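You operate a simulated robot arm through the tools that you are given. There is no shell and no other tool. Be economical: measure what you need, move in short steps, check, and stop when the job is done.

You run a simulated two-armed robot. Do the job below in one go: nothing can be reset, and whatever is moved stays where it is left.

Task
Put the red-ringed nozzle on the back desk top away on the nozzle tester end of the back desk. Then take the small white bin and put it on the blue cover. Then take the black spool on the top of the grey side bench and put it away on the back of the set-up bench. Then take the lid off the paste jar on the top of the grey side bench and lay it down there. Then put the blue case on the right end of the set-up bench. Then stack the small black box marked "30" from the top of the grey side bench on top of the small black box labelled "55". Then take the yellow board holder and leave it on the middle of the set-up bench. Do these in the order given.

It is judged by the outcome, as a careful person would: the job done as asked, and still so three seconds after it is handed in. It fails if anything else is knocked over, pushed out of place, dropped, spilled or broken. A push-on lid holds only when it is set on centred and level and pressed home; a screw cap is set on level and turned clockwise until tight.

Robot
Two 7-joint arms with fingered hands on one trunk, on a base that drives. Base frame: it is fixed to the floor where the robot stands at the start and does not move with it; the origin is under the middle of the robot, x ahead of it, y to its left, z up; the surface under the hand at the start is at about z = 0.75. Readings come in m, degrees, newtons and seconds.
The left shoulder is at the start at [0.142, 0.125, 1.176], the right one opposite. With the tool pointing down near the work surface each hand reaches from about 0.1 to 0.88 m from the robot's upright axis, wherever it stands, measured 20 degrees to its own side. Places, roughly: back of the set-up bench (22x234 cm) [-6.58, -3.36, 0.84]; black spool (5x5x2 cm) [-4.1, -5, 0.8]; blue case (7x5x4 cm) [-3.9, -5.1, 0.8]; blue cover [-3.25, -5.25, 0.75]; middle of the set-up bench [-6.4, -3.1, 0.8]; nozzle tester end of the back desk [1.5, 0.6, 0.8]; paste jar [-4, -5.25, 0.75]; red-ringed nozzle (4x4x4 cm) [0.8, 0, 0.8]; right end of the set-up bench [-7.2, -2.5, 0.8]; small black box [-3.75, -5.25, 0.75]; small white bin (11x8x5 cm) [-5.7, -4, 0.9]; yellow board holder [-3, -5.75, 0.75]. Payload 3.7 kg a hand.
The tool frame of a hand sits at the grasp point between the pads (the TCP): z along the fingers, y along the line on which they close. The tips reach 0.025 m beyond it. The gripper opens to 0.088 m. The gripper's body begins 0.029 m behind the TCP. The gripper is a hand of 5 fingers: y runs from the thumb to the fingers, the wrist lies at [-0.013, -0.097, -0.162] in the tool frame, and closing takes about 1.5 s.
Orientation is that of the tool frame in the base frame, as [roll, pitch, yaw] about the fixed x, y, z axes, in that order (R = Rz(yaw) Ry(pitch) Rx(roll)). With the fingers straight down and the wrist toward the robot, the tool's x, y and z point along [0, 1, 0], [1, 0, 0] and [0, 0, -1] of the base frame.

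Tools
- The arms move only by the tool move_arm. It takes "left_deltas", "right_deltas" or both (then of equal length, played together; a hand with none holds still); each is a list of rows, each a list of 2 entries, a list of its own where there are three numbers: the shift along the tool's x, y, z in m, then the turn, a rotation vector about the tool's x, y, z in degrees. In form: [[[x, y, z], [wx, wy, wz]], ...]. A call has 1 to 8 rows; each row shifts and turns the commanded pose from where the row before left it, along the tool's axes as they then stand. "left_jaw" and "right_jaw" are, for a hand that has rows, the gripper command, from -1 (fully open) to 1 (shut), values between in proportion, set as the call begins (left out, the last holds). Rows are played at 5 a second. More than 0.05 m and 8.6 degrees between two rows, or a gripper value outside its range, and nothing of the call is played. Where a pose cannot be reached the arm comes as near as it can. A force on the tool above 40 N (or 10 N above the force at the start of the call, whichever is more), or a blocked arm, ends the call early, and 0.2 s more pass. Each finger travels about 0.045 m/s and halts on what it meets, pressing with about 29 N; the grip force reading is that of the motor and also rises with nothing between the fingers. The clock runs only during rows and for 0.2 s after the last one: add rows that do not move to give the fingers time. It gives the time, the measured TCP pose, the force on the tool (base axes), the opening and the grip force at its end, in the units of the frame above (readings bear some noise), with the torque about the TCP (base axes, N m) and any sound that the robot's microphone picked up, and new pictures: "show" is both (left out), scene, wrist or none (wrist: the cameras of the hands that moved).
- Cameras (640 x 400 px; columns grow to the right, rows downward): "scene" is now at [0.243, -0.0117, 1.3181]; the picture's right is [-0.13, -0.99, 0.00], its down [-0.55, 0.07, -0.83] and it looks along [0.82, -0.11, -0.56] (base axes); focal length 291 px, centre (320, 200). "left" rides on the left gripper at [-0.059, -0.079, -0.105] in its tool frame; the picture's right is [-0.73, -0.32, 0.61], its down [0.62, -0.68, 0.38] and it looks along [0.29, 0.66, 0.70] (tool axes); focal length 234 px, centre (320, 200). "right" rides on the right gripper at [0.059, -0.079, -0.105] in its tool frame; the picture's right is [-0.73, 0.32, -0.61], its down [-0.62, -0.68, 0.38] and it looks along [-0.29, 0.66, 0.70] (tool axes); focal length 234 px, centre (320, 200). There is no depth. A picture from a camera that has moved, and an enlarged one, comes with that camera's place and axes in the base frame and with its lens.
- slide_trunk(by): slides the trunk up (or, below 0, down) by that many m; the arms and the scene camera ride with it, the base frame stays. It gives what a move gives, with no picture.
- base_move(legs): drives the robot by 1 to 6 legs, each [ahead, left, turn to the left] in m, m and degrees, along the robot's own axes; the way and the turn of a leg run together, so that a leg with both is an arc; at most 1.5 m and 180 degrees a leg. The arms and the cameras ride along, it lands a little off, and it stops where it bumps. It gives what a move gives, and a new picture of the scene camera.
- set_fingers(index, middle, ring, little, thumb_bend, thumb_turn, hand): sets how far each is bent, from 0 (flat) to 1 (curled in); at 0.3 the hand is open as for a grip, at 0.7 the pads meet at the TCP. One left out holds its place. A second passes; each finger stops where it meets its share of the squeeze, and holds until it gets a number again. A gripper value or a shape takes the hand back. It gives what a move gives, with no picture; readings hold the bend of each and the force on index, middle, ring, little, thumb and palm. thumb_turn goes from beside the hand (0) to across from the fingers (1), as for a grip.
- grasp_type(shape, hand): the hand has 5 fingers and takes this shape, open, in about a second: jaw (thumb against the fingers, like two jaws); tri (thumb and two fingers); tip (a fingertip pinch); poke (one finger out to press); point (the index stretched); flat (the hand flat); cup (the hand cupped); fist (a fist). The gripper value then closes the fingers along that shape, each until it touches; the sizes above hold for jaw. It gives what a move gives, with no picture.
- turn_head(pan, tilt): turns the head with the scene camera to pan (to the left, within 80 degrees either way) and tilt (down, from -29 to 69), counted from straight ahead of the robot. It gives what a move gives, and a new picture of the scene camera.
- inspect(camera, box): a new picture of the part [left, top, right, bottom] of that camera's present view, enlarged. It takes no simulated time.
- finish_job(): hands the job in; it is judged then, once.

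Go step by step. Nothing tells you exact positions but the pictures and the camera data: compare them with the known pose of the tool, close in by small moves and look again before you grip or let go. The budget is 196 turns and 260 pictures, counting those below and the enlarged ones. Unless the task says otherwise, let go and move clear before handing in.

The tools are called after "Request:" as a command line: name --argument value ..., lists and objects as JSON in quotes. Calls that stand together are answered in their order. move_arm: Moves the arms, as the interface text tells. Its arguments: {"type":"object","properties":{"left_deltas":{"type":"array","items":{"type":"array"}},"left_jaw":{"type":"number"},"right_deltas":{"type":"array","items":{"type":"array"}},"right_jaw":{"type":"number"},"show":{"type":"string","enum":["both","scene","wrist","none"]}},"required":[]} The other tools are called the same way: slide_trunk (by) slides the trunk up or down; grasp_type (shape, hand) gives the hand a shape; set_fingers (index, middle, ring, little, thumb_bend, thumb_turn, hand) moves the fingers one by one; base_move (legs) drives the base; turn_head (pan, tilt) turns the head that bears the scene camera; inspect (camera, box) takes an enlarged picture of a part of a camera's view; finish_job () hands the job in.

At the start:

```text
time: 0.0
left_eef_pos: [0.4985, 0.1562, 1.0221]
left_tcp_rot: [-179.9, 0.0, 90.0]
left_ft_force: [0.0, -0.7, 0.4]
left_wrist_torque: [0.01, -0.02, 0.0]
left_finger_gap: 0.0877
left_grip_force: 0.1
left_shape: jaw
left_bend: [0.3, 0.3, 0.3, 0.3, 0.3, 0.98]
left_finger forces: [0.0, 0.0, 0.0, 0.0, 0.0, 0.1]
right_eef_pos: [0.5081, -0.2619, 1.0756]
right_tcp_rot: [180.0, -0.1, 90.0]
right_ft_force: [0.0, -0.1, 0.3]
right_wrist_torque: [-0.02, -0.03, 0.0]
right_finger_gap: 0.0878
right_grip_force: 0.0
right_shape: jaw
right_bend: [0.3, 0.3, 0.3, 0.3, 0.3, 0.98]
right_finger forces: [0.1, 0.1, 0.0, 0.0, 0.0, 0.0]
trunk travel left (down, up): [-0.196, 0.219]
robot x, y, heading: [0.0027, -0.0013, -0.2]
head pan, tilt: [-7.4, 34.0]
```

scene: 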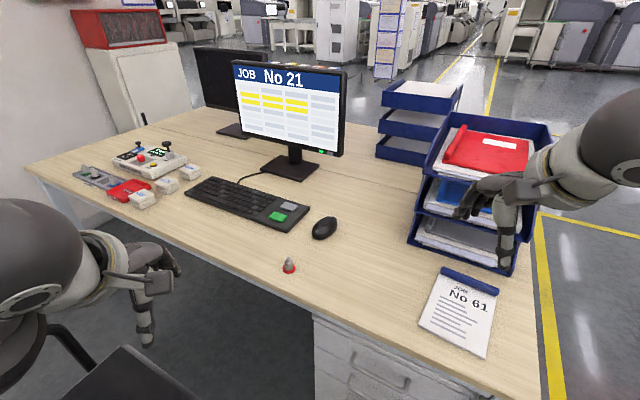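
right: 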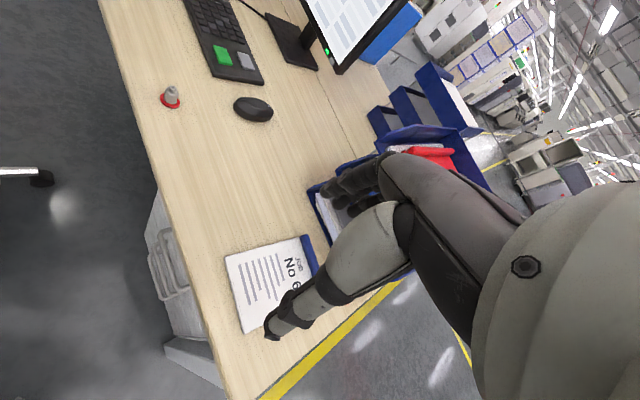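
left: 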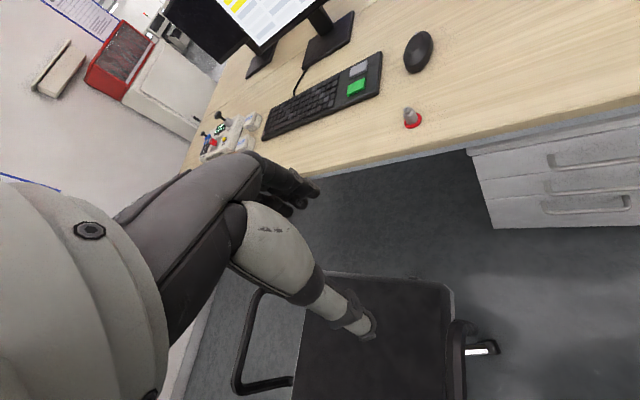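

The nozzle stands near [0.77, 0.0, 0.77] and the tester is at the far left of the desk. There is a chair on the way, so I look closer first.

Request:
inspect --camera "scene" --box '[20, 120, 340, 320]'

Request:
turn_head --pan 40 --tilt 45

```text
2.00 times, centred on (180, 220) of scene
camera zoom: at [0.243, -0.0117, 1.3181], right [-0.13, -0.99, 0.0], down [-0.55, 0.07, -0.83], along [0.82, -0.11, -0.56], focal length 583 px, centre (600, 160)
```

zoom: 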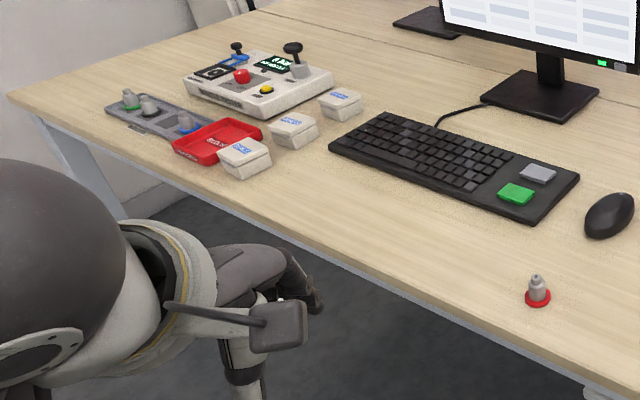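

```text
time: 1.1
left_eef_pos: [0.4965, 0.1552, 1.0208]
left_tcp_rot: [-180.0, 0.0, 90.1]
left_ft_force: [-0.2, -0.7, -0.2]
left_wrist_torque: [-0.02, 0.01, 0.01]
left_finger_gap: 0.0876
left_grip_force: 0.1
left_shape: jaw
left_bend: [0.3, 0.3, 0.3, 0.3, 0.3, 0.98]
left_finger forces: [0.0, 0.0, 0.0, 0.0, 0.1, 0.0]
right_eef_pos: [0.5087, -0.2606, 1.0745]
right_tcp_rot: [-180.0, 0.0, 90.0]
right_ft_force: [0.8, -0.5, 0.3]
right_wrist_torque: [0.01, 0.01, -0.01]
right_finger_gap: 0.0877
right_grip_force: 0.1
right_shape: jaw
right_bend: [0.3, 0.3, 0.3, 0.3, 0.3, 0.98]
right_finger forces: [0.0, 0.1, 0.0, 0.0, 0.0, 0.1]
trunk travel left (down, up): [-0.196, 0.219]
robot x, y, heading: [-0.0016, -0.0005, -0.1]
head pan, tilt: [40.0, 45.0]
camera scene: at [0.2175, 0.052, 1.3018], right [0.64, -0.77, 0.0], down [-0.54, -0.45, -0.71], along [0.54, 0.45, -0.71], focal length 291 px, centre (320, 200)
```

scene: 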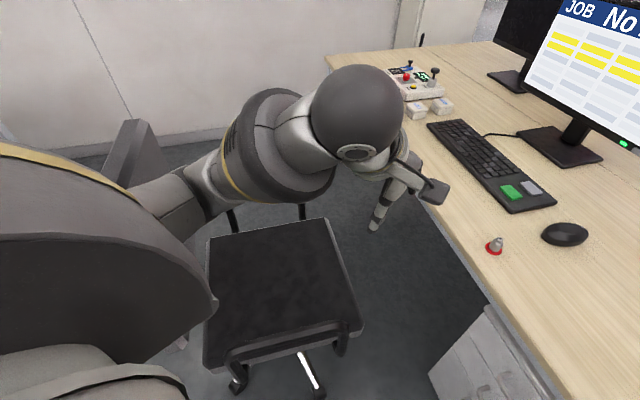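

The chair stands close on the left, so I look at the floor room and then plan how to stand.

Request:
turn_head --pan 10 --tilt 65

Request:
turn_head --pan 75 --tilt 45

```text
time: 2.1
left_eef_pos: [0.4984, 0.1566, 1.0215]
left_tcp_rot: [179.9, 0.0, 90.0]
left_ft_force: [0.2, 0.2, -0.9]
left_wrist_torque: [0.02, -0.01, 0.01]
left_finger_gap: 0.0878
left_grip_force: 0.0
left_shape: jaw
left_bend: [0.3, 0.3, 0.3, 0.3, 0.3, 0.98]
left_finger forces: [0.0, 0.1, 0.0, 0.1, 0.0, 0.1]
right_eef_pos: [0.5084, -0.2608, 1.0749]
right_tcp_rot: [180.0, 0.0, 90.0]
right_ft_force: [-0.3, 0.3, -0.6]
right_wrist_torque: [0.0, 0.02, 0.0]
right_finger_gap: 0.0878
right_grip_force: 0.1
right_shape: jaw
right_bend: [0.3, 0.3, 0.3, 0.3, 0.3, 0.98]
right_finger forces: [0.0, 0.1, 0.1, 0.1, 0.1, 0.0]
trunk travel left (down, up): [-0.196, 0.219]
robot x, y, heading: [0.0012, 0.001, -0.0]
head pan, tilt: [10.0, 65.0]
camera scene: at [0.2199, 0.0344, 1.2902], right [0.47, -0.88, 0.0], down [-0.71, -0.38, -0.59], along [0.52, 0.28, -0.81], focal length 291 px, centre (320, 200)
```

scene: 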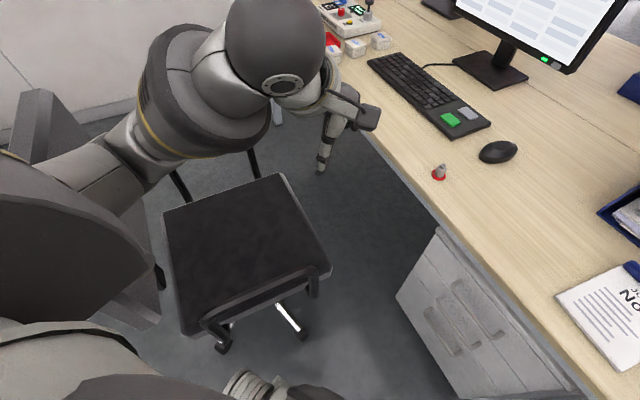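

```text
time: 3.5
left_eef_pos: [0.4987, 0.1556, 1.0226]
left_tcp_rot: [179.9, -0.1, 90.0]
left_ft_force: [-0.1, -0.1, 0.6]
left_wrist_torque: [-0.03, -0.01, -0.01]
left_finger_gap: 0.0874
left_grip_force: 0.0
left_shape: jaw
left_bend: [0.3, 0.3, 0.3, 0.3, 0.3, 0.98]
left_finger forces: [0.0, 0.0, 0.0, 0.0, 0.0, 0.0]
right_eef_pos: [0.508, -0.2623, 1.0738]
right_tcp_rot: [-180.0, 0.0, 90.0]
right_ft_force: [-0.1, 0.5, -0.3]
right_wrist_torque: [0.03, -0.03, -0.02]
right_finger_gap: 0.0876
right_grip_force: 0.1
right_shape: jaw
right_bend: [0.3, 0.3, 0.3, 0.3, 0.3, 0.98]
right_finger forces: [0.1, 0.1, 0.0, 0.0, 0.0, 0.1]
trunk travel left (down, up): [-0.196, 0.219]
robot x, y, heading: [0.0014, -0.0032, -0.1]
head pan, tilt: [75.0, 45.0]
camera scene: at [0.1763, 0.0783, 1.3018], right [0.97, -0.26, 0.0], down [-0.18, -0.68, -0.71], along [0.18, 0.68, -0.71], focal length 291 px, centre (320, 200)
```

scene: 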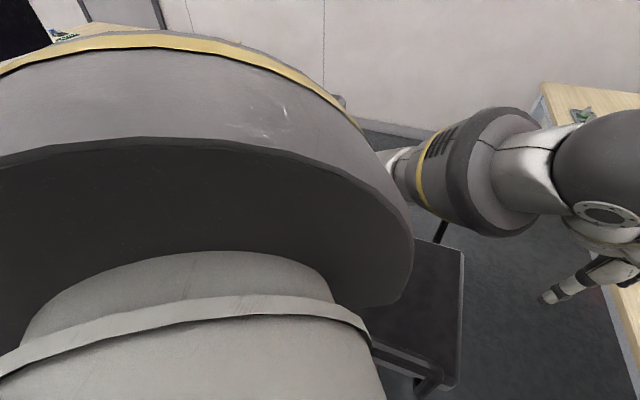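

Chair seat corners come out at about [.53,.18], [.21,.43], [.45,.75] and [.76,.50], with the desk edge about 37° askew to me. I'll pick the nozzle from here with the right hand and then drive round behind the chair; first I move above the nozzle.

Request:
turn_head --pan 0 --tilt 50

Request:
move_arm --right_deltas '[[[0.0325, 0.0325, 0.012], [0, 0, 0]], [[0.0325, 0.0325, 0.012], [0, 0, 0]], [[0.0325, 0.0325, 0.012], [0, 0, 0]], [[0.0325, 0.0325, 0.012], [0, 0, 0]], [[0.0325, 0.0325, 0.012], [0, 0, 0]], [[0.0325, 0.0325, 0.012], [0, 0, 0]], [[0.0325, 0.0325, 0.012], [0, 0, 0]], [[0.0325, 0.0325, 0.012], [0, 0, 0]]]' --right_jaw -1

```text
time: 4.9
left_eef_pos: [0.4986, 0.1561, 1.0219]
left_tcp_rot: [179.9, 0.1, 90.0]
left_ft_force: [-1.5, -0.4, 0.4]
left_wrist_torque: [0.02, -0.02, 0.01]
left_finger_gap: 0.0877
left_grip_force: 0.0
left_shape: jaw
left_bend: [0.3, 0.3, 0.3, 0.3, 0.3, 0.98]
left_finger forces: [0.0, 0.0, 0.1, 0.0, 0.0, 0.0]
right_eef_pos: [0.508, -0.2626, 1.0742]
right_tcp_rot: [180.0, 0.0, 90.1]
right_ft_force: [-0.3, -0.5, 0.4]
right_wrist_torque: [0.02, -0.01, 0.01]
right_finger_gap: 0.0875
right_grip_force: 0.1
right_shape: jaw
right_bend: [0.3, 0.3, 0.3, 0.3, 0.3, 0.98]
right_finger forces: [0.0, 0.0, 0.0, 0.0, 0.1, 0.0]
trunk travel left (down, up): [-0.196, 0.219]
robot x, y, heading: [-0.0017, 0.0006, 0.1]
head pan, tilt: [0.0, 50.0]
camera scene: at [0.2322, -0.0001, 1.2949], right [0.0, -1.0, 0.0], down [-0.77, 0.0, -0.64], along [0.64, 0.0, -0.77], focal length 291 px, centre (320, 200)
```

scene: 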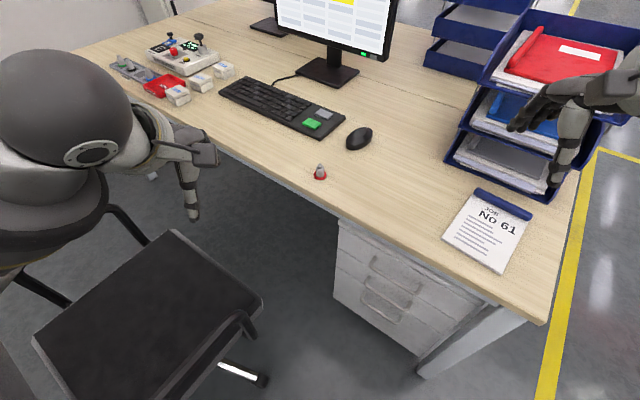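

```text
time: 6.7
left_eef_pos: [0.499, 0.1557, 1.022]
left_tcp_rot: [180.0, 0.0, 90.0]
left_ft_force: [-0.1, -0.5, 0.6]
left_wrist_torque: [-0.02, 0.01, -0.01]
left_finger_gap: 0.0873
left_grip_force: 0.1
left_shape: jaw
left_bend: [0.3, 0.3, 0.3, 0.3, 0.3, 0.98]
left_finger forces: [0.0, 0.0, 0.1, 0.0, 0.0, 0.1]
right_eef_pos: [0.7659, -0.0034, 0.9806]
right_tcp_rot: [179.9, 0.0, 90.1]
right_ft_force: [-0.6, 0.1, -0.6]
right_wrist_torque: [0.0, -0.01, -0.01]
right_finger_gap: 0.0876
right_grip_force: 0.1
right_shape: jaw
right_bend: [0.3, 0.3, 0.3, 0.3, 0.3, 0.98]
right_finger forces: [0.0, 0.1, 0.0, 0.1, 0.0, 0.0]
trunk travel left (down, up): [-0.196, 0.219]
robot x, y, heading: [-0.0004, -0.0002, 0.1]
head pan, tilt: [0.0, 50.0]
camera scene: at [0.2326, 0.0008, 1.2947], right [0.0, -1.0, 0.0], down [-0.77, 0.0, -0.64], along [0.64, 0.0, -0.77], focal length 291 px, centre (320, 200)
camera right: at [0.6871, 0.0559, 1.0856], right [0.32, -0.73, 0.61], down [-0.68, -0.62, -0.38], along [0.66, -0.29, -0.7], focal length 234 px, centre (320, 200)
```

scene: 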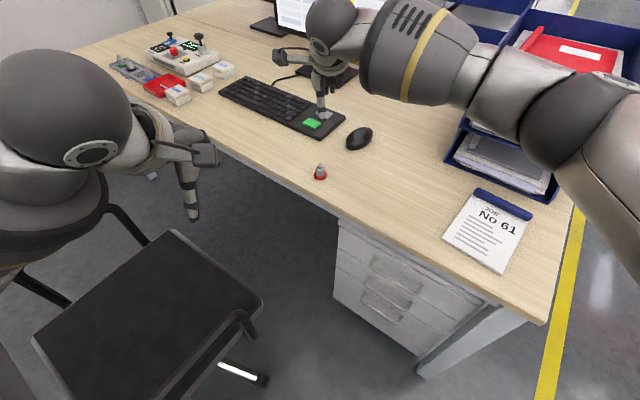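
right: 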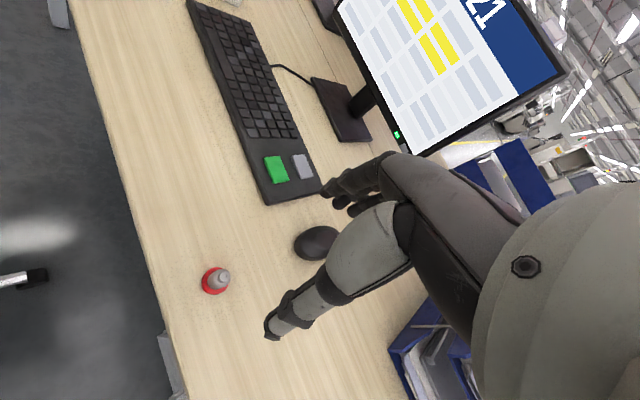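

The nozzle reads at about [.767, .002] from both cameras, right under the hand. I lower over it.

Request:
move_arm --right_deltas '[[[0.004, 0.001, 0.036], [0, 0, 0]], [[0, 0, 0.036], [0, 0, 0]], [[0, 0, 0.036], [0, 0, 0]], [[0, 0, 0.034], [0, 0, 0]], [[0, 0, 0.02], [0, 0, 0]]]'

```text
time: 7.9
left_eef_pos: [0.4981, 0.1548, 1.0214]
left_tcp_rot: [179.9, -0.1, 90.0]
left_ft_force: [-0.2, -0.7, 0.5]
left_wrist_torque: [-0.05, 0.0, -0.01]
left_finger_gap: 0.0877
left_grip_force: 0.0
left_shape: jaw
left_bend: [0.3, 0.3, 0.3, 0.3, 0.3, 0.98]
left_finger forces: [0.0, 0.0, 0.1, 0.0, 0.0, 0.0]
right_eef_pos: [0.7684, 0.0031, 0.8168]
right_tcp_rot: [-180.0, 0.0, 90.0]
right_ft_force: [-0.6, 0.1, -0.1]
right_wrist_torque: [0.03, -0.01, 0.03]
right_finger_gap: 0.0879
right_grip_force: 0.0
right_shape: jaw
right_bend: [0.3, 0.3, 0.3, 0.3, 0.3, 0.98]
right_finger forces: [0.0, 0.0, 0.0, 0.0, 0.0, 0.1]
trunk travel left (down, up): [-0.196, 0.219]
robot x, y, heading: [0.0058, -0.0023, 0.2]
head pan, tilt: [0.0, 50.0]
camera scene: at [0.2324, -0.0001, 1.2948], right [0.0, -1.0, 0.0], down [-0.77, 0.0, -0.64], along [0.64, 0.0, -0.77], focal length 291 px, centre (320, 200)
camera right: at [0.6894, 0.062, 0.9211], right [0.32, -0.73, 0.61], down [-0.68, -0.62, -0.38], along [0.66, -0.29, -0.7], focal length 234 px, centre (320, 200)
```

scene: 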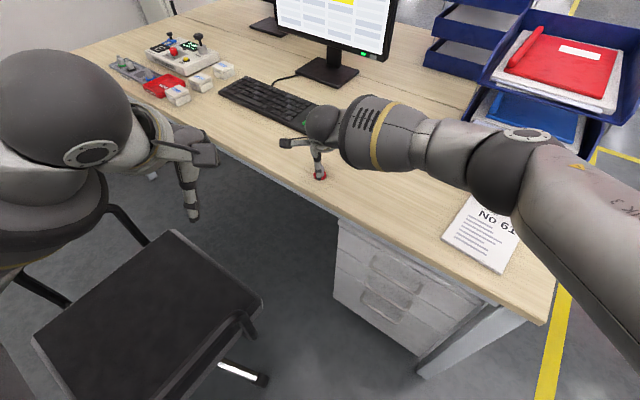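
right: 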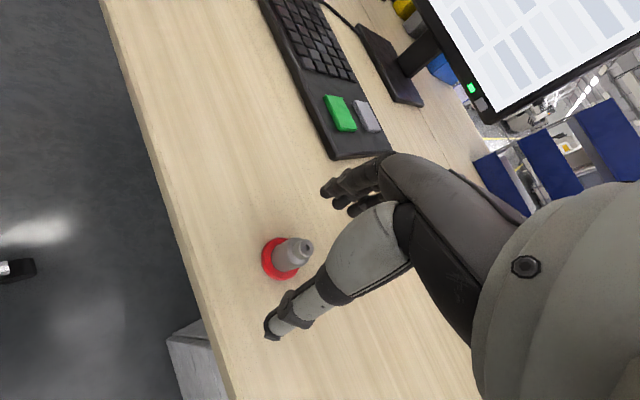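

The nozzle is centred between thumb and fingers. I lower the last 3 cm and close.

Request:
move_arm --right_deltas '[[[0, 0, 0.016], [0, 0, 0]], [[0, 0, 0.016], [0, 0, 0]]]' --show "wrist"

Request:
move_arm --right_deltas '[[[0, 0, 0], [0, 0, 0]], [[0, 0, 0], [0, 0, 0]], [[0, 0, 0], [0, 0, 0]], [[0, 0, 0], [0, 0, 0]], [[0, 0, 0], [0, 0, 0]], [[0, 0, 0], [0, 0, 0]], [[0, 0, 0], [0, 0, 0]], [[0, 0, 0], [0, 0, 0]]]' --right_jaw 1 --show "wrist"

```text
time: 8.5
left_eef_pos: [0.4973, 0.1561, 1.022]
left_tcp_rot: [-180.0, -0.1, 90.0]
left_ft_force: [0.4, 0.1, 0.3]
left_wrist_torque: [0.02, 0.02, -0.03]
left_finger_gap: 0.0878
left_grip_force: 0.0
left_shape: jaw
left_bend: [0.3, 0.3, 0.3, 0.3, 0.3, 0.98]
left_finger forces: [0.1, 0.1, 0.0, 0.0, 0.1, 0.0]
right_eef_pos: [0.7693, 0.0023, 0.7826]
right_tcp_rot: [180.0, -0.1, 90.0]
right_ft_force: [0.6, 0.3, 0.5]
right_wrist_torque: [0.02, 0.01, 0.03]
right_finger_gap: 0.0875
right_grip_force: 0.1
right_shape: jaw
right_bend: [0.3, 0.3, 0.3, 0.3, 0.3, 0.98]
right_finger forces: [0.1, 0.0, 0.0, 0.0, 0.0, 0.0]
trunk travel left (down, up): [-0.196, 0.219]
robot x, y, heading: [-0.0019, 0.0002, 0.1]
head pan, tilt: [0.0, 50.0]
camera right: at [0.6904, 0.0615, 0.8884], right [0.32, -0.73, 0.61], down [-0.68, -0.62, -0.38], along [0.66, -0.29, -0.7], focal length 234 px, centre (320, 200)
```

right: 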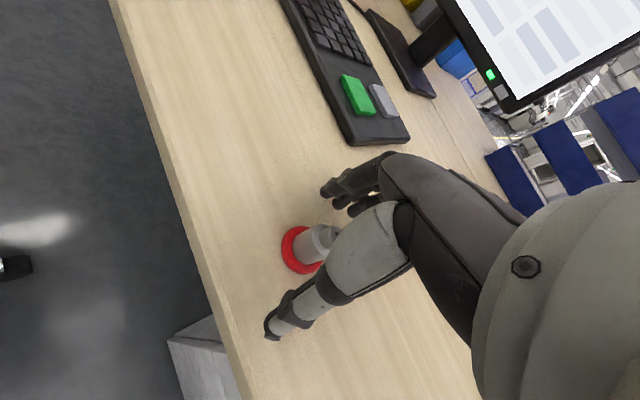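

```text
time: 10.3
left_eef_pos: [0.4978, 0.155, 1.0226]
left_tcp_rot: [-179.8, -0.1, 90.0]
left_ft_force: [-0.3, -0.4, 0.7]
left_wrist_torque: [0.01, 0.0, 0.02]
left_finger_gap: 0.0879
left_grip_force: 0.1
left_shape: jaw
left_bend: [0.3, 0.3, 0.3, 0.3, 0.3, 0.98]
left_finger forces: [0.1, 0.1, 0.1, 0.1, 0.1, 0.1]
right_eef_pos: [0.77, 0.0029, 0.7834]
right_tcp_rot: [180.0, 0.1, 90.1]
right_ft_force: [-0.7, 0.6, 1.8]
right_wrist_torque: [0.0, -0.05, 0.01]
right_finger_gap: 0.0143
right_grip_force: 28.6
right_shape: jaw
right_bend: [0.73, 0.59, 0.68, 0.68, 0.76, 1.0]
right_finger forces: [12.6, 11.1, 0.0, 0.0, 22.9, 0.0]
trunk travel left (down, up): [-0.196, 0.219]
robot x, y, heading: [-0.0019, 0.0002, -0.1]
head pan, tilt: [0.0, 50.0]
camera right: at [0.6902, 0.0618, 0.8891], right [0.32, -0.73, 0.61], down [-0.68, -0.62, -0.38], along [0.66, -0.29, -0.7], focal length 234 px, centre (320, 200)
```

right: 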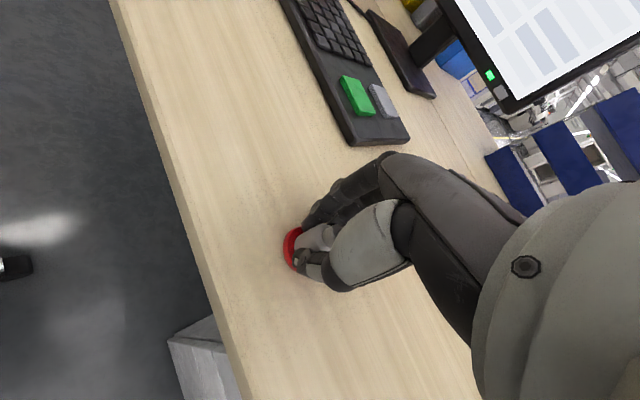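

Gripped at a gap of 14 mm (TCP z 0.783 with the nozzle on the desk). I lift and draw the hand back.

Request:
move_arm --right_deltas '[[[0, 0, -0.03], [0, 0, 0]], [[0, 0, -0.045], [0, 0, 0]], [[0, 0, -0.045], [0, 0, 0]], [[0, 0, -0.045], [0, 0, 0]], [[0, 0, -0.045], [0, 0, 0]], [[-0.03, -0.03, -0.02], [0, 0, 0]], [[-0.03, -0.03, -0.02], [0, 0, 0]], [[-0.03, -0.03, -0.02], [0, 0, 0]]]' --show "none"

Request:
move_arm --right_deltas '[[[-0.03, -0.038, 0], [0, 0, 0]], [[-0.03, -0.038, 0], [0, 0, 0]], [[-0.03, -0.038, 0], [0, 0, 0]], [[-0.03, -0.038, 0], [0, 0, 0]], [[-0.03, -0.038, 0], [0, 0, 0]], [[0, -0.04, 0], [0, 0, 0]], [[0, -0.04, 0], [0, 0, 0]]]' --left_deltas '[[[0, -0.02, -0.02], [0, 0, 0]], [[0, -0.02, -0.02], [0, 0, 0]], [[0, -0.02, -0.02], [0, 0, 0]], [[0, -0.02, -0.02], [0, 0, 0]], [[0, -0.02, -0.0], [0, 0, 0]], [[0, -0.02, 0], [0, 0, 0]], [[0, -0.02, 0], [0, 0, 0]]]'

```text
time: 12.1
left_eef_pos: [0.498, 0.1546, 1.0223]
left_tcp_rot: [-180.0, 0.0, 90.0]
left_ft_force: [0.8, -0.2, -0.7]
left_wrist_torque: [0.0, 0.01, -0.02]
left_finger_gap: 0.0878
left_grip_force: 0.0
left_shape: jaw
left_bend: [0.3, 0.3, 0.3, 0.3, 0.3, 0.98]
left_finger forces: [0.0, 0.0, 0.0, 0.0, 0.1, 0.0]
right_eef_pos: [0.6777, -0.0878, 1.0542]
right_tcp_rot: [180.0, 0.0, 90.0]
right_ft_force: [-0.5, -0.5, -0.1]
right_wrist_torque: [0.0, -0.03, 0.03]
right_finger_gap: 0.0144
right_grip_force: 29.1
right_shape: jaw
right_bend: [0.73, 0.59, 0.68, 0.68, 0.76, 1.0]
right_finger forces: [12.9, 11.1, 0.0, 0.0, 22.3, 0.0]
trunk travel left (down, up): [-0.196, 0.219]
robot x, y, heading: [0.0002, 0.0046, -0.0]
head pan, tilt: [0.0, 50.0]
```

```text
time: 13.7
left_eef_pos: [0.4549, 0.1399, 1.1419]
left_tcp_rot: [-179.9, -0.1, 90.0]
left_ft_force: [-1.4, 0.8, 0.2]
left_wrist_torque: [0.0, 0.0, -0.01]
left_finger_gap: 0.0876
left_grip_force: 0.0
left_shape: jaw
left_bend: [0.3, 0.3, 0.3, 0.3, 0.3, 0.98]
left_finger forces: [0.0, 0.2, 0.1, 0.1, 0.1, 0.0]
left hand out of reach, approached as far as the arm can: row 1, 2, 3, 4, 5, 6, 7
right_eef_pos: [0.4774, -0.255, 1.0694]
right_tcp_rot: [-179.9, 0.0, 90.1]
right_ft_force: [-0.8, -0.2, -0.9]
right_wrist_torque: [0.0, 0.05, -0.01]
right_finger_gap: 0.0146
right_grip_force: 29.1
right_shape: jaw
right_bend: [0.73, 0.59, 0.68, 0.68, 0.76, 1.0]
right_finger forces: [13.0, 11.3, 0.0, 0.0, 22.2, 0.0]
right hand out of reach, approached as far as the arm can: row 6, 7
trunk travel left (down, up): [-0.196, 0.219]
robot x, y, heading: [0.0009, 0.001, -0.1]
head pan, tilt: [0.0, 50.0]
camera scene: at [0.2312, -0.0005, 1.2952], right [0.0, -1.0, 0.0], down [-0.77, 0.0, -0.64], along [0.64, 0.0, -0.77], focal length 291 px, centre (320, 200)
camera right: at [0.3983, -0.1966, 1.176], right [0.32, -0.73, 0.61], down [-0.68, -0.62, -0.38], along [0.66, -0.29, -0.7], focal length 234 px, centre (320, 200)
camera left: at [0.3772, 0.0807, 1.247], right [-0.32, -0.73, -0.61], down [-0.68, 0.62, -0.38], along [0.66, 0.29, -0.7], focal length 234 px, centre (320, 200)
```

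scene: 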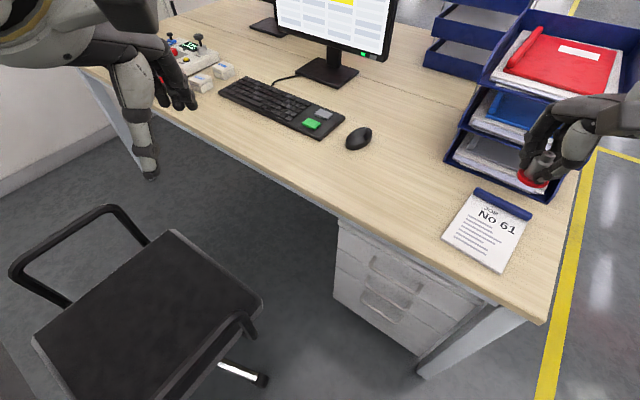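
right: 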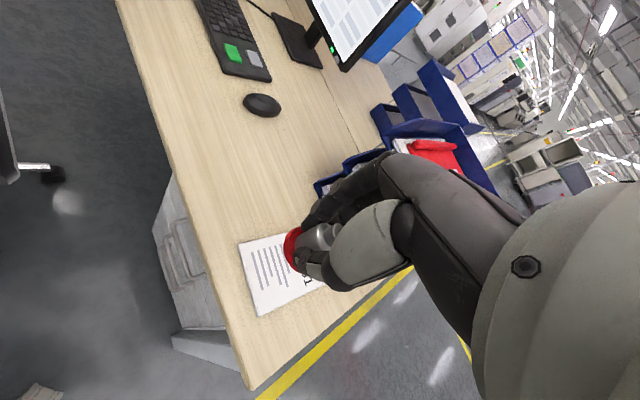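
left: 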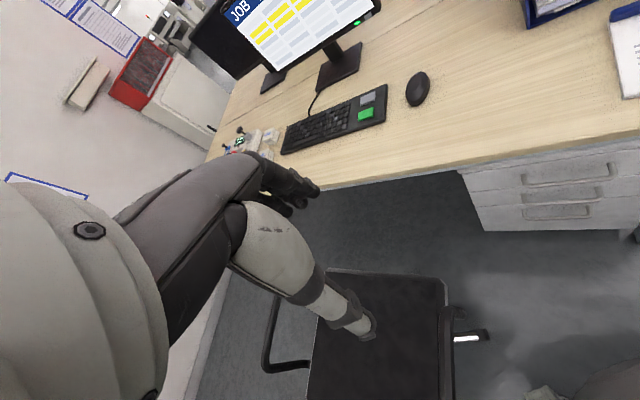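

Nozzle is in hand. Before backing off I look to the sides.

Request:
turn_head --pan -80 --tilt 15

Request:
turn_head --pan 80 --tilt 10

```text
time: 15.3
left_eef_pos: [0.4569, 0.1405, 1.1409]
left_tcp_rot: [-179.9, 0.0, 90.0]
left_ft_force: [-0.4, -0.2, -0.2]
left_wrist_torque: [-0.03, -0.01, -0.02]
left_finger_gap: 0.0878
left_grip_force: 0.0
left_shape: jaw
left_bend: [0.3, 0.3, 0.3, 0.3, 0.3, 0.98]
left_finger forces: [0.0, 0.0, 0.1, 0.0, 0.0, 0.1]
right_eef_pos: [0.4776, -0.2541, 1.0695]
right_tcp_rot: [-179.9, 0.0, 90.1]
right_ft_force: [0.2, 0.2, -0.2]
right_wrist_torque: [0.02, 0.05, -0.02]
right_finger_gap: 0.0142
right_grip_force: 28.8
right_shape: jaw
right_bend: [0.73, 0.59, 0.68, 0.68, 0.76, 1.0]
right_finger forces: [12.9, 11.3, 0.0, 0.0, 22.1, 0.0]
trunk travel left (down, up): [-0.196, 0.219]
robot x, y, heading: [0.0007, -0.0005, 0.2]
head pan, tilt: [-80.0, 15.0]
camera scene: at [0.1715, -0.0922, 1.3486], right [-0.98, -0.17, 0.0], down [-0.05, 0.26, -0.97], along [0.17, -0.95, -0.26], focal length 291 px, centre (320, 200)
```

scene: 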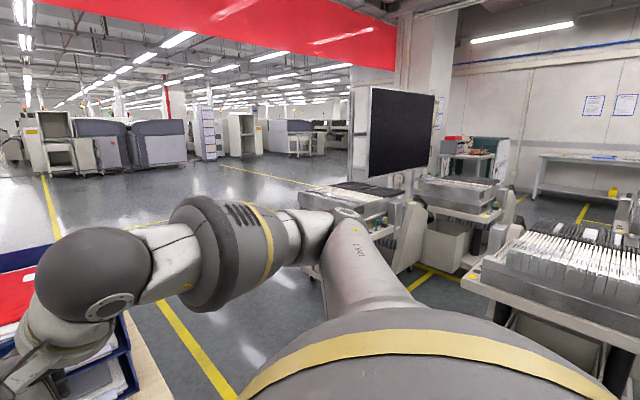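

```text
time: 17.7
left_eef_pos: [0.4582, 0.1403, 1.1419]
left_tcp_rot: [-179.9, 0.0, 90.0]
left_ft_force: [0.7, 0.2, 0.3]
left_wrist_torque: [-0.02, -0.02, 0.01]
left_finger_gap: 0.0877
left_grip_force: 0.0
left_shape: jaw
left_bend: [0.3, 0.3, 0.3, 0.3, 0.3, 0.98]
left_finger forces: [0.0, 0.1, 0.0, 0.0, 0.1, 0.0]
right_eef_pos: [0.4783, -0.2557, 1.0696]
right_tcp_rot: [-179.9, -0.1, 90.0]
right_ft_force: [0.9, -0.5, 0.3]
right_wrist_torque: [-0.01, 0.0, 0.03]
right_finger_gap: 0.0146
right_grip_force: 28.9
right_shape: jaw
right_bend: [0.73, 0.59, 0.68, 0.68, 0.76, 1.0]
right_finger forces: [13.0, 11.3, 0.0, 0.1, 22.2, 0.0]
trunk travel left (down, up): [-0.196, 0.219]
robot x, y, heading: [0.0019, -0.0018, -0.1]
head pan, tilt: [80.0, 10.0]
camera scene: at [0.1714, 0.0913, 1.3567], right [0.98, -0.17, 0.0], down [-0.03, -0.17, -0.98], along [0.17, 0.97, -0.17], focal length 291 px, centre (320, 200)
```

scene: 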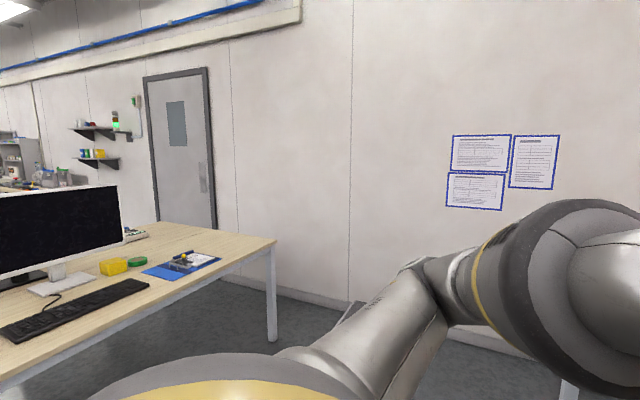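

A second desk lies behind, its edge about 0.8 m behind the chair back, so the lane is narrow. I check my own base's size and the chair back.

Request:
turn_head --pan 0 --tilt 69

Request:
turn_head --pan 55 --tilt 55

```text
time: 19.2
left_eef_pos: [0.4573, 0.1392, 1.1406]
left_tcp_rot: [-179.8, 0.0, 90.0]
left_ft_force: [0.5, 0.1, 0.2]
left_wrist_torque: [0.02, 0.01, -0.02]
left_finger_gap: 0.0877
left_grip_force: 0.0
left_shape: jaw
left_bend: [0.3, 0.3, 0.3, 0.3, 0.3, 0.98]
left_finger forces: [0.1, 0.0, 0.1, 0.1, 0.0, 0.0]
right_eef_pos: [0.4781, -0.2542, 1.069]
right_tcp_rot: [-179.9, 0.0, 89.9]
right_ft_force: [-1.0, 0.2, -0.1]
right_wrist_torque: [0.02, -0.02, -0.01]
right_finger_gap: 0.0144
right_grip_force: 29.1
right_shape: jaw
right_bend: [0.73, 0.59, 0.68, 0.68, 0.76, 1.0]
right_finger forces: [13.0, 11.3, 0.0, 0.0, 22.3, 0.1]
trunk travel left (down, up): [-0.196, 0.219]
robot x, y, heading: [0.0044, 0.0015, 0.0]
head pan, tilt: [0.0, 68.8]
camera scene: at [0.2242, 0.0297, 1.2924], right [0.4, -0.92, 0.0], down [-0.72, -0.31, -0.62], along [0.57, 0.25, -0.79], focal length 291 px, centre (320, 200)
```

scene: 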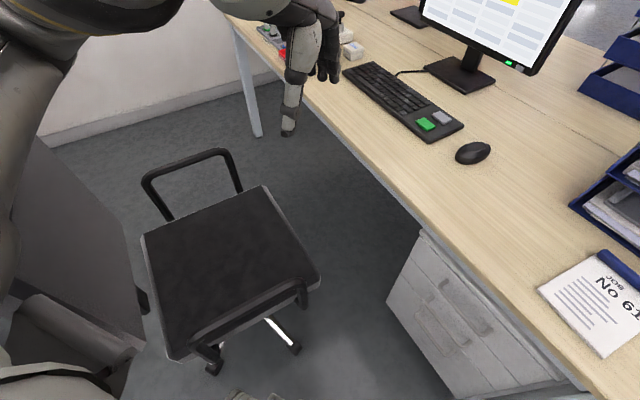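

```text
time: 20.5
left_eef_pos: [0.4576, 0.1416, 1.1413]
left_tcp_rot: [-179.8, 0.0, 90.0]
left_ft_force: [-0.1, -0.2, -0.4]
left_wrist_torque: [0.0, 0.01, 0.03]
left_finger_gap: 0.0879
left_grip_force: 0.0
left_shape: jaw
left_bend: [0.3, 0.3, 0.3, 0.3, 0.3, 0.98]
left_finger forces: [0.0, 0.0, 0.0, 0.1, 0.0, 0.0]
right_eef_pos: [0.4782, -0.2555, 1.0686]
right_tcp_rot: [-179.9, 0.0, 90.1]
right_ft_force: [-0.2, 1.0, -1.1]
right_wrist_torque: [0.02, 0.0, 0.01]
right_finger_gap: 0.0146
right_grip_force: 29.1
right_shape: jaw
right_bend: [0.73, 0.59, 0.68, 0.68, 0.76, 1.0]
right_finger forces: [12.9, 11.3, 0.0, 0.0, 22.2, 0.0]
trunk travel left (down, up): [-0.196, 0.219]
robot x, y, heading: [0.0011, 0.0017, -0.1]
head pan, tilt: [55.0, 55.0]
camera scene: at [0.1967, 0.0588, 1.2883], right [0.82, -0.57, 0.0], down [-0.47, -0.67, -0.57], along [0.33, 0.47, -0.82], focal length 291 px, centre (320, 200)
```

scene: 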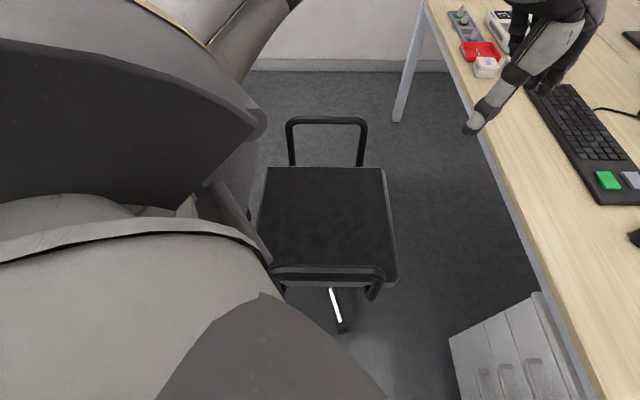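

My base front is at about 0.23 m; the lane behind the chair is about 0.85 m wide. I back up straight, then turn along the lane.

Request:
base_move --legs '[[-0.55, 0, 0]]'

Request:
turn_head --pan 70 --tilt 40

```text
time: 23.7
left_eef_pos: [-0.0996, 0.1412, 1.1418]
left_tcp_rot: [-179.9, 0.0, 90.6]
left_ft_force: [-0.1, -0.1, 0.1]
left_wrist_torque: [-0.01, 0.0, 0.02]
left_finger_gap: 0.0877
left_grip_force: 0.0
left_shape: jaw
left_bend: [0.3, 0.3, 0.3, 0.3, 0.3, 0.98]
left_finger forces: [0.0, 0.0, 0.1, 0.1, 0.1, 0.0]
right_eef_pos: [-0.0725, -0.254, 1.0699]
right_tcp_rot: [-179.9, 0.0, 90.5]
right_ft_force: [-0.9, -0.3, -0.7]
right_wrist_torque: [-0.01, 0.0, 0.02]
right_finger_gap: 0.0146
right_grip_force: 29.4
right_shape: jaw
right_bend: [0.73, 0.59, 0.68, 0.68, 0.76, 1.0]
right_finger forces: [13.1, 11.3, 0.0, 0.1, 22.2, 0.0]
trunk travel left (down, up): [-0.196, 0.219]
robot x, y, heading: [-0.5511, -0.0012, 0.6]
head pan, tilt: [55.0, 55.0]
camera scene: at [-0.3588, 0.058, 1.2884], right [0.83, -0.56, 0.0], down [-0.46, -0.68, -0.57], along [0.32, 0.47, -0.82], focal length 291 px, centre (320, 200)
```

scene: 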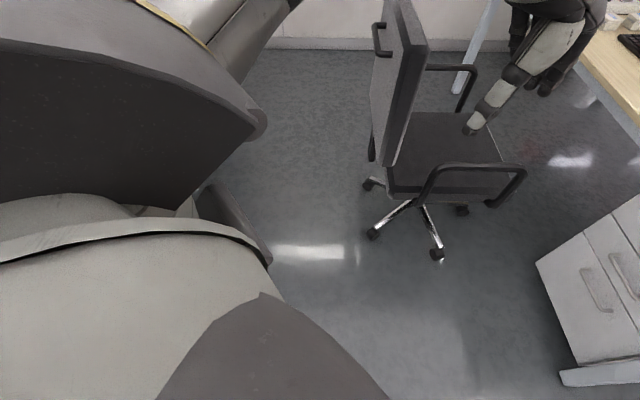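

```text
time: 24.4
left_eef_pos: [-0.0987, 0.1428, 1.141]
left_tcp_rot: [-179.7, 0.0, 90.6]
left_ft_force: [0.1, -0.2, 0.1]
left_wrist_torque: [0.01, 0.02, -0.01]
left_finger_gap: 0.0878
left_grip_force: 0.0
left_shape: jaw
left_bend: [0.3, 0.3, 0.3, 0.3, 0.3, 0.98]
left_finger forces: [0.0, 0.0, 0.0, 0.0, 0.1, 0.0]
right_eef_pos: [-0.0722, -0.252, 1.0695]
right_tcp_rot: [-180.0, -0.1, 90.6]
right_ft_force: [0.1, 0.0, -0.7]
right_wrist_torque: [0.0, 0.02, -0.02]
right_finger_gap: 0.0142
right_grip_force: 28.5
right_shape: jaw
right_bend: [0.73, 0.59, 0.68, 0.68, 0.76, 1.0]
right_finger forces: [13.0, 11.3, 0.0, 0.0, 22.3, 0.0]
trunk travel left (down, up): [-0.196, 0.219]
robot x, y, heading: [-0.5515, -0.0052, 0.5]
head pan, tilt: [70.0, 40.0]
camera scene: at [-0.3708, 0.0786, 1.309], right [0.94, -0.33, 0.0], down [-0.21, -0.61, -0.77], along [0.25, 0.72, -0.64], focal length 291 px, centre (320, 200)
```

scene: 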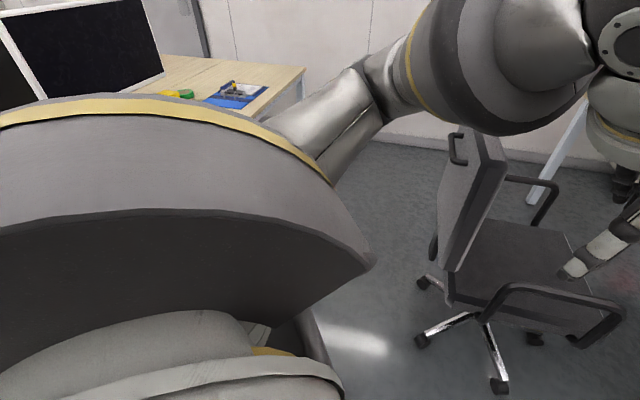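

The lane is clear: chair back at about 0.7 m and second desk at about 1.6 m behind the desk edge. I turn along it and drive in part of the way.

Request:
base_move --legs '[[0, 0, 52.5], [0.2, 0.2, 0]]'

Request:
turn_head --pan 0 --tilt 35

```text
time: 29.2
left_eef_pos: [-0.4463, 0.727, 1.1412]
left_tcp_rot: [-179.8, 0.0, 144.0]
left_ft_force: [-0.1, 0.4, 0.4]
left_wrist_torque: [0.01, 0.01, -0.05]
left_finger_gap: 0.0878
left_grip_force: 0.2
left_shape: jaw
left_bend: [0.3, 0.3, 0.3, 0.3, 0.3, 0.98]
left_finger forces: [0.1, 0.1, 0.1, 0.0, 0.0, 0.0]
right_eef_pos: [-0.1145, 0.5126, 1.0702]
right_tcp_rot: [-180.0, 0.0, 144.0]
right_ft_force: [-0.4, 0.4, -0.5]
right_wrist_torque: [-0.01, -0.01, 0.01]
right_finger_gap: 0.0143
right_grip_force: 28.7
right_shape: jaw
right_bend: [0.73, 0.59, 0.68, 0.68, 0.77, 1.0]
right_finger forces: [13.1, 11.3, 0.0, 0.0, 21.8, 0.1]
trunk travel left (down, up): [-0.196, 0.219]
robot x, y, heading: [-0.6015, 0.2752, 53.7]
head pan, tilt: [70.0, 40.0]
camera scene: at [-0.5581, 0.4707, 1.309], right [0.83, 0.56, 0.0], down [0.36, -0.53, -0.77], along [-0.43, 0.64, -0.64], focal length 291 px, centre (320, 200)
```

scene: 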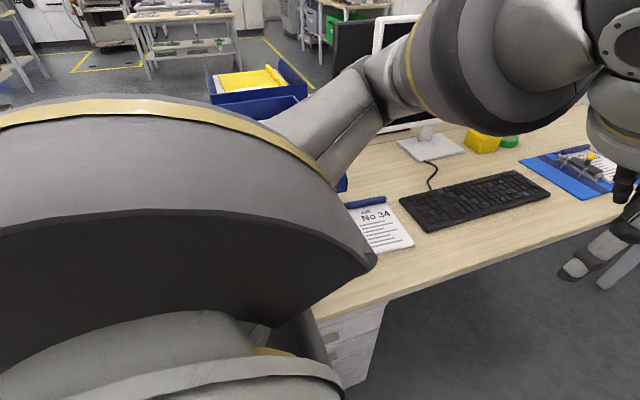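

```text
time: 30.6
left_eef_pos: [-0.4459, 0.7275, 1.1421]
left_tcp_rot: [-179.9, 0.0, 143.9]
left_ft_force: [-0.1, -0.1, -0.1]
left_wrist_torque: [0.02, -0.01, -0.03]
left_finger_gap: 0.0877
left_grip_force: 0.0
left_shape: jaw
left_bend: [0.3, 0.3, 0.3, 0.3, 0.3, 0.98]
left_finger forces: [0.0, 0.0, 0.0, 0.1, 0.0, 0.0]
right_eef_pos: [-0.1142, 0.511, 1.07]
right_tcp_rot: [-179.9, -0.1, 143.9]
right_ft_force: [-0.6, 0.4, -0.3]
right_wrist_torque: [0.01, 0.04, -0.03]
right_finger_gap: 0.0146
right_grip_force: 29.0
right_shape: jaw
right_bend: [0.73, 0.59, 0.68, 0.68, 0.77, 1.0]
right_finger forces: [13.1, 11.4, 0.2, 0.0, 22.0, 0.0]
trunk travel left (down, up): [-0.196, 0.219]
robot x, y, heading: [-0.6031, 0.2707, 54.1]
head pan, tilt: [0.0, 35.0]
camera scene: at [-0.4588, 0.471, 1.3166], right [0.81, -0.59, 0.0], down [-0.34, -0.46, -0.82], along [0.48, 0.66, -0.57], focal length 291 px, centre (320, 200)
```

scene: 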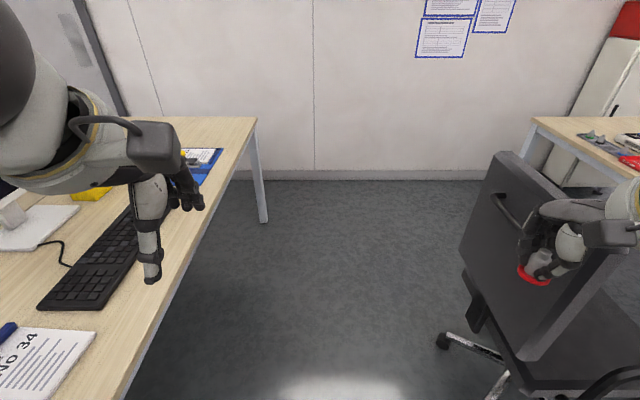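

The lane is clear ahead. I drive along it and then turn to face the tester end.

Request:
base_move --legs '[[0.8, 0.02, -0.9], [0.75, 0, 0], [0, 0, -90]]'

Request:
turn_head --pan 0 --tilt 45

```text
time: 42.5
left_eef_pos: [0.7553, 1.3805, 1.1413]
left_tcp_rot: [-179.9, -0.1, 53.3]
left_ft_force: [-0.3, 0.1, -0.3]
left_wrist_torque: [0.0, -0.01, 0.01]
left_finger_gap: 0.0879
left_grip_force: 0.0
left_shape: jaw
left_bend: [0.3, 0.3, 0.3, 0.3, 0.3, 0.98]
left_finger forces: [0.0, 0.1, 0.0, 0.1, 0.0, 0.1]
right_eef_pos: [0.5369, 1.0518, 1.0699]
right_tcp_rot: [-179.8, 0.0, 53.3]
right_ft_force: [-0.2, -0.2, 0.8]
right_wrist_torque: [-0.01, -0.01, 0.01]
right_finger_gap: 0.0143
right_grip_force: 29.3
right_shape: jaw
right_bend: [0.73, 0.59, 0.68, 0.68, 0.77, 1.0]
right_finger forces: [13.4, 11.3, 0.0, 0.0, 21.4, 0.0]
trunk travel left (down, up): [-0.196, 0.219]
robot x, y, heading: [0.306, 1.5407, -36.7]
head pan, tilt: [0.0, 35.0]
camera scene: at [0.5004, 1.397, 1.3166], right [-0.6, -0.8, 0.0], down [-0.46, 0.34, -0.82], along [0.66, -0.49, -0.57], focal length 291 px, centre (320, 200)
```

scene: 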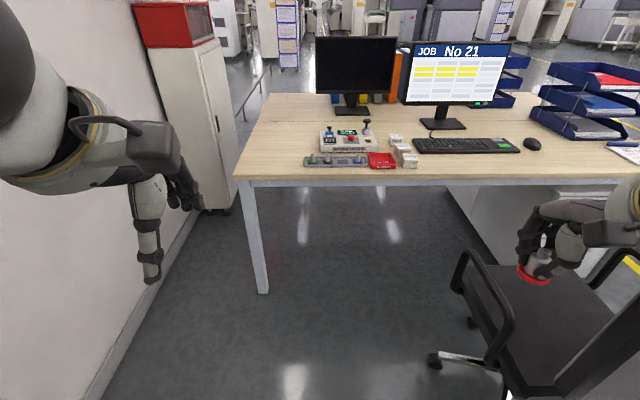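

```text
time: 43.2
left_eef_pos: [0.7559, 1.3827, 1.1416]
left_tcp_rot: [-179.9, -0.1, 53.2]
left_ft_force: [0.1, 0.2, -0.8]
left_wrist_torque: [0.0, -0.01, 0.03]
left_finger_gap: 0.0877
left_grip_force: 0.0
left_shape: jaw
left_bend: [0.3, 0.3, 0.3, 0.3, 0.3, 0.98]
left_finger forces: [0.0, 0.1, 0.0, 0.0, 0.0, 0.0]
right_eef_pos: [0.5368, 1.0509, 1.0695]
right_tcp_rot: [-179.9, -0.1, 53.3]
right_ft_force: [0.2, -0.1, -0.5]
right_wrist_torque: [0.01, -0.01, -0.03]
right_finger_gap: 0.0144
right_grip_force: 29.3
right_shape: jaw
right_bend: [0.73, 0.59, 0.68, 0.68, 0.77, 1.0]
right_finger forces: [13.4, 11.3, 0.0, 0.0, 21.5, 0.1]
trunk travel left (down, up): [-0.196, 0.219]
robot x, y, heading: [0.304, 1.5379, -36.7]
head pan, tilt: [0.0, 45.0]
camera scene: at [0.4951, 1.4012, 1.3018], right [-0.6, -0.8, 0.0], down [-0.57, 0.42, -0.71], along [0.57, -0.42, -0.71], focal length 291 px, centre (320, 200)
```

scene: 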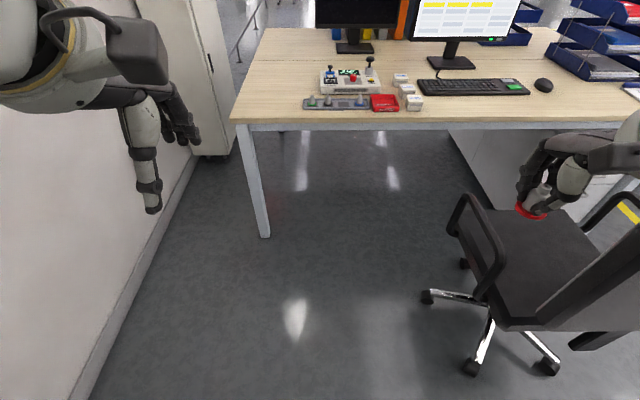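

I now face the tester end squarely. I drive up to the desk.

Request:
base_move --legs '[[0.6, 0.04, 0]]'

Request:
base_move --legs '[[0.22, 0, 0]]'

```text
time: 46.5
left_eef_pos: [1.2536, 1.0549, 1.1417]
left_tcp_rot: [-179.9, 0.1, 53.1]
left_ft_force: [-0.3, -0.1, -0.4]
left_wrist_torque: [0.03, -0.01, 0.0]
left_finger_gap: 0.0878
left_grip_force: 0.0
left_shape: jaw
left_bend: [0.3, 0.3, 0.3, 0.3, 0.3, 0.98]
left_finger forces: [0.0, 0.0, 0.0, 0.0, 0.0, 0.0]
right_eef_pos: [1.0336, 0.7259, 1.07]
right_tcp_rot: [-179.9, -0.1, 53.0]
right_ft_force: [0.6, 0.7, -0.4]
right_wrist_torque: [-0.02, 0.0, 0.0]
right_finger_gap: 0.0143
right_grip_force: 28.6
right_shape: jaw
right_bend: [0.73, 0.59, 0.68, 0.68, 0.77, 1.0]
right_finger forces: [13.4, 11.4, 0.0, 0.0, 21.5, 0.1]
trunk travel left (down, up): [-0.196, 0.219]
robot x, y, heading: [0.8051, 1.2178, -36.9]
head pan, tilt: [0.0, 45.0]
camera scene: at [0.9943, 1.076, 1.3017], right [-0.6, -0.8, 0.0], down [-0.57, 0.42, -0.71], along [0.57, -0.42, -0.71], focal length 291 px, centre (320, 200)
```

scene: 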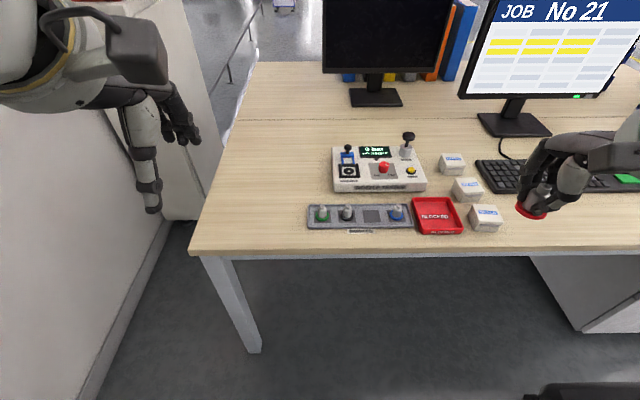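

```text
time: 48.2
left_eef_pos: [1.4257, 0.9246, 1.1404]
left_tcp_rot: [-179.8, 0.0, 52.9]
left_ft_force: [-0.3, 0.3, 0.4]
left_wrist_torque: [0.04, 0.03, -0.01]
left_finger_gap: 0.0877
left_grip_force: 0.0
left_shape: jaw
left_bend: [0.3, 0.3, 0.3, 0.3, 0.3, 0.98]
left_finger forces: [0.0, 0.0, 0.0, 0.0, 0.0, 0.0]
right_eef_pos: [1.2041, 0.5975, 1.0695]
right_tcp_rot: [-179.9, 0.0, 52.9]
right_ft_force: [0.1, 0.5, -0.3]
right_wrist_torque: [-0.03, 0.03, 0.0]
right_finger_gap: 0.0141
right_grip_force: 28.9
right_shape: jaw
right_bend: [0.73, 0.59, 0.68, 0.68, 0.77, 1.0]
right_finger forces: [13.5, 11.3, 0.0, 0.0, 21.4, 0.0]
trunk travel left (down, up): [-0.196, 0.219]
robot x, y, heading: [0.9793, 1.0897, -37.0]
head pan, tilt: [0.0, 45.0]
camera scene: at [1.1646, 0.9464, 1.3017], right [-0.6, -0.8, 0.0], down [-0.56, 0.43, -0.71], along [0.56, -0.43, -0.71], focal length 291 px, centre (320, 200)
```

scene: 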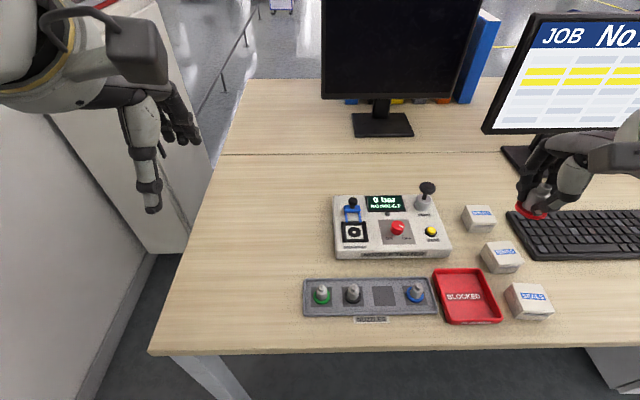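

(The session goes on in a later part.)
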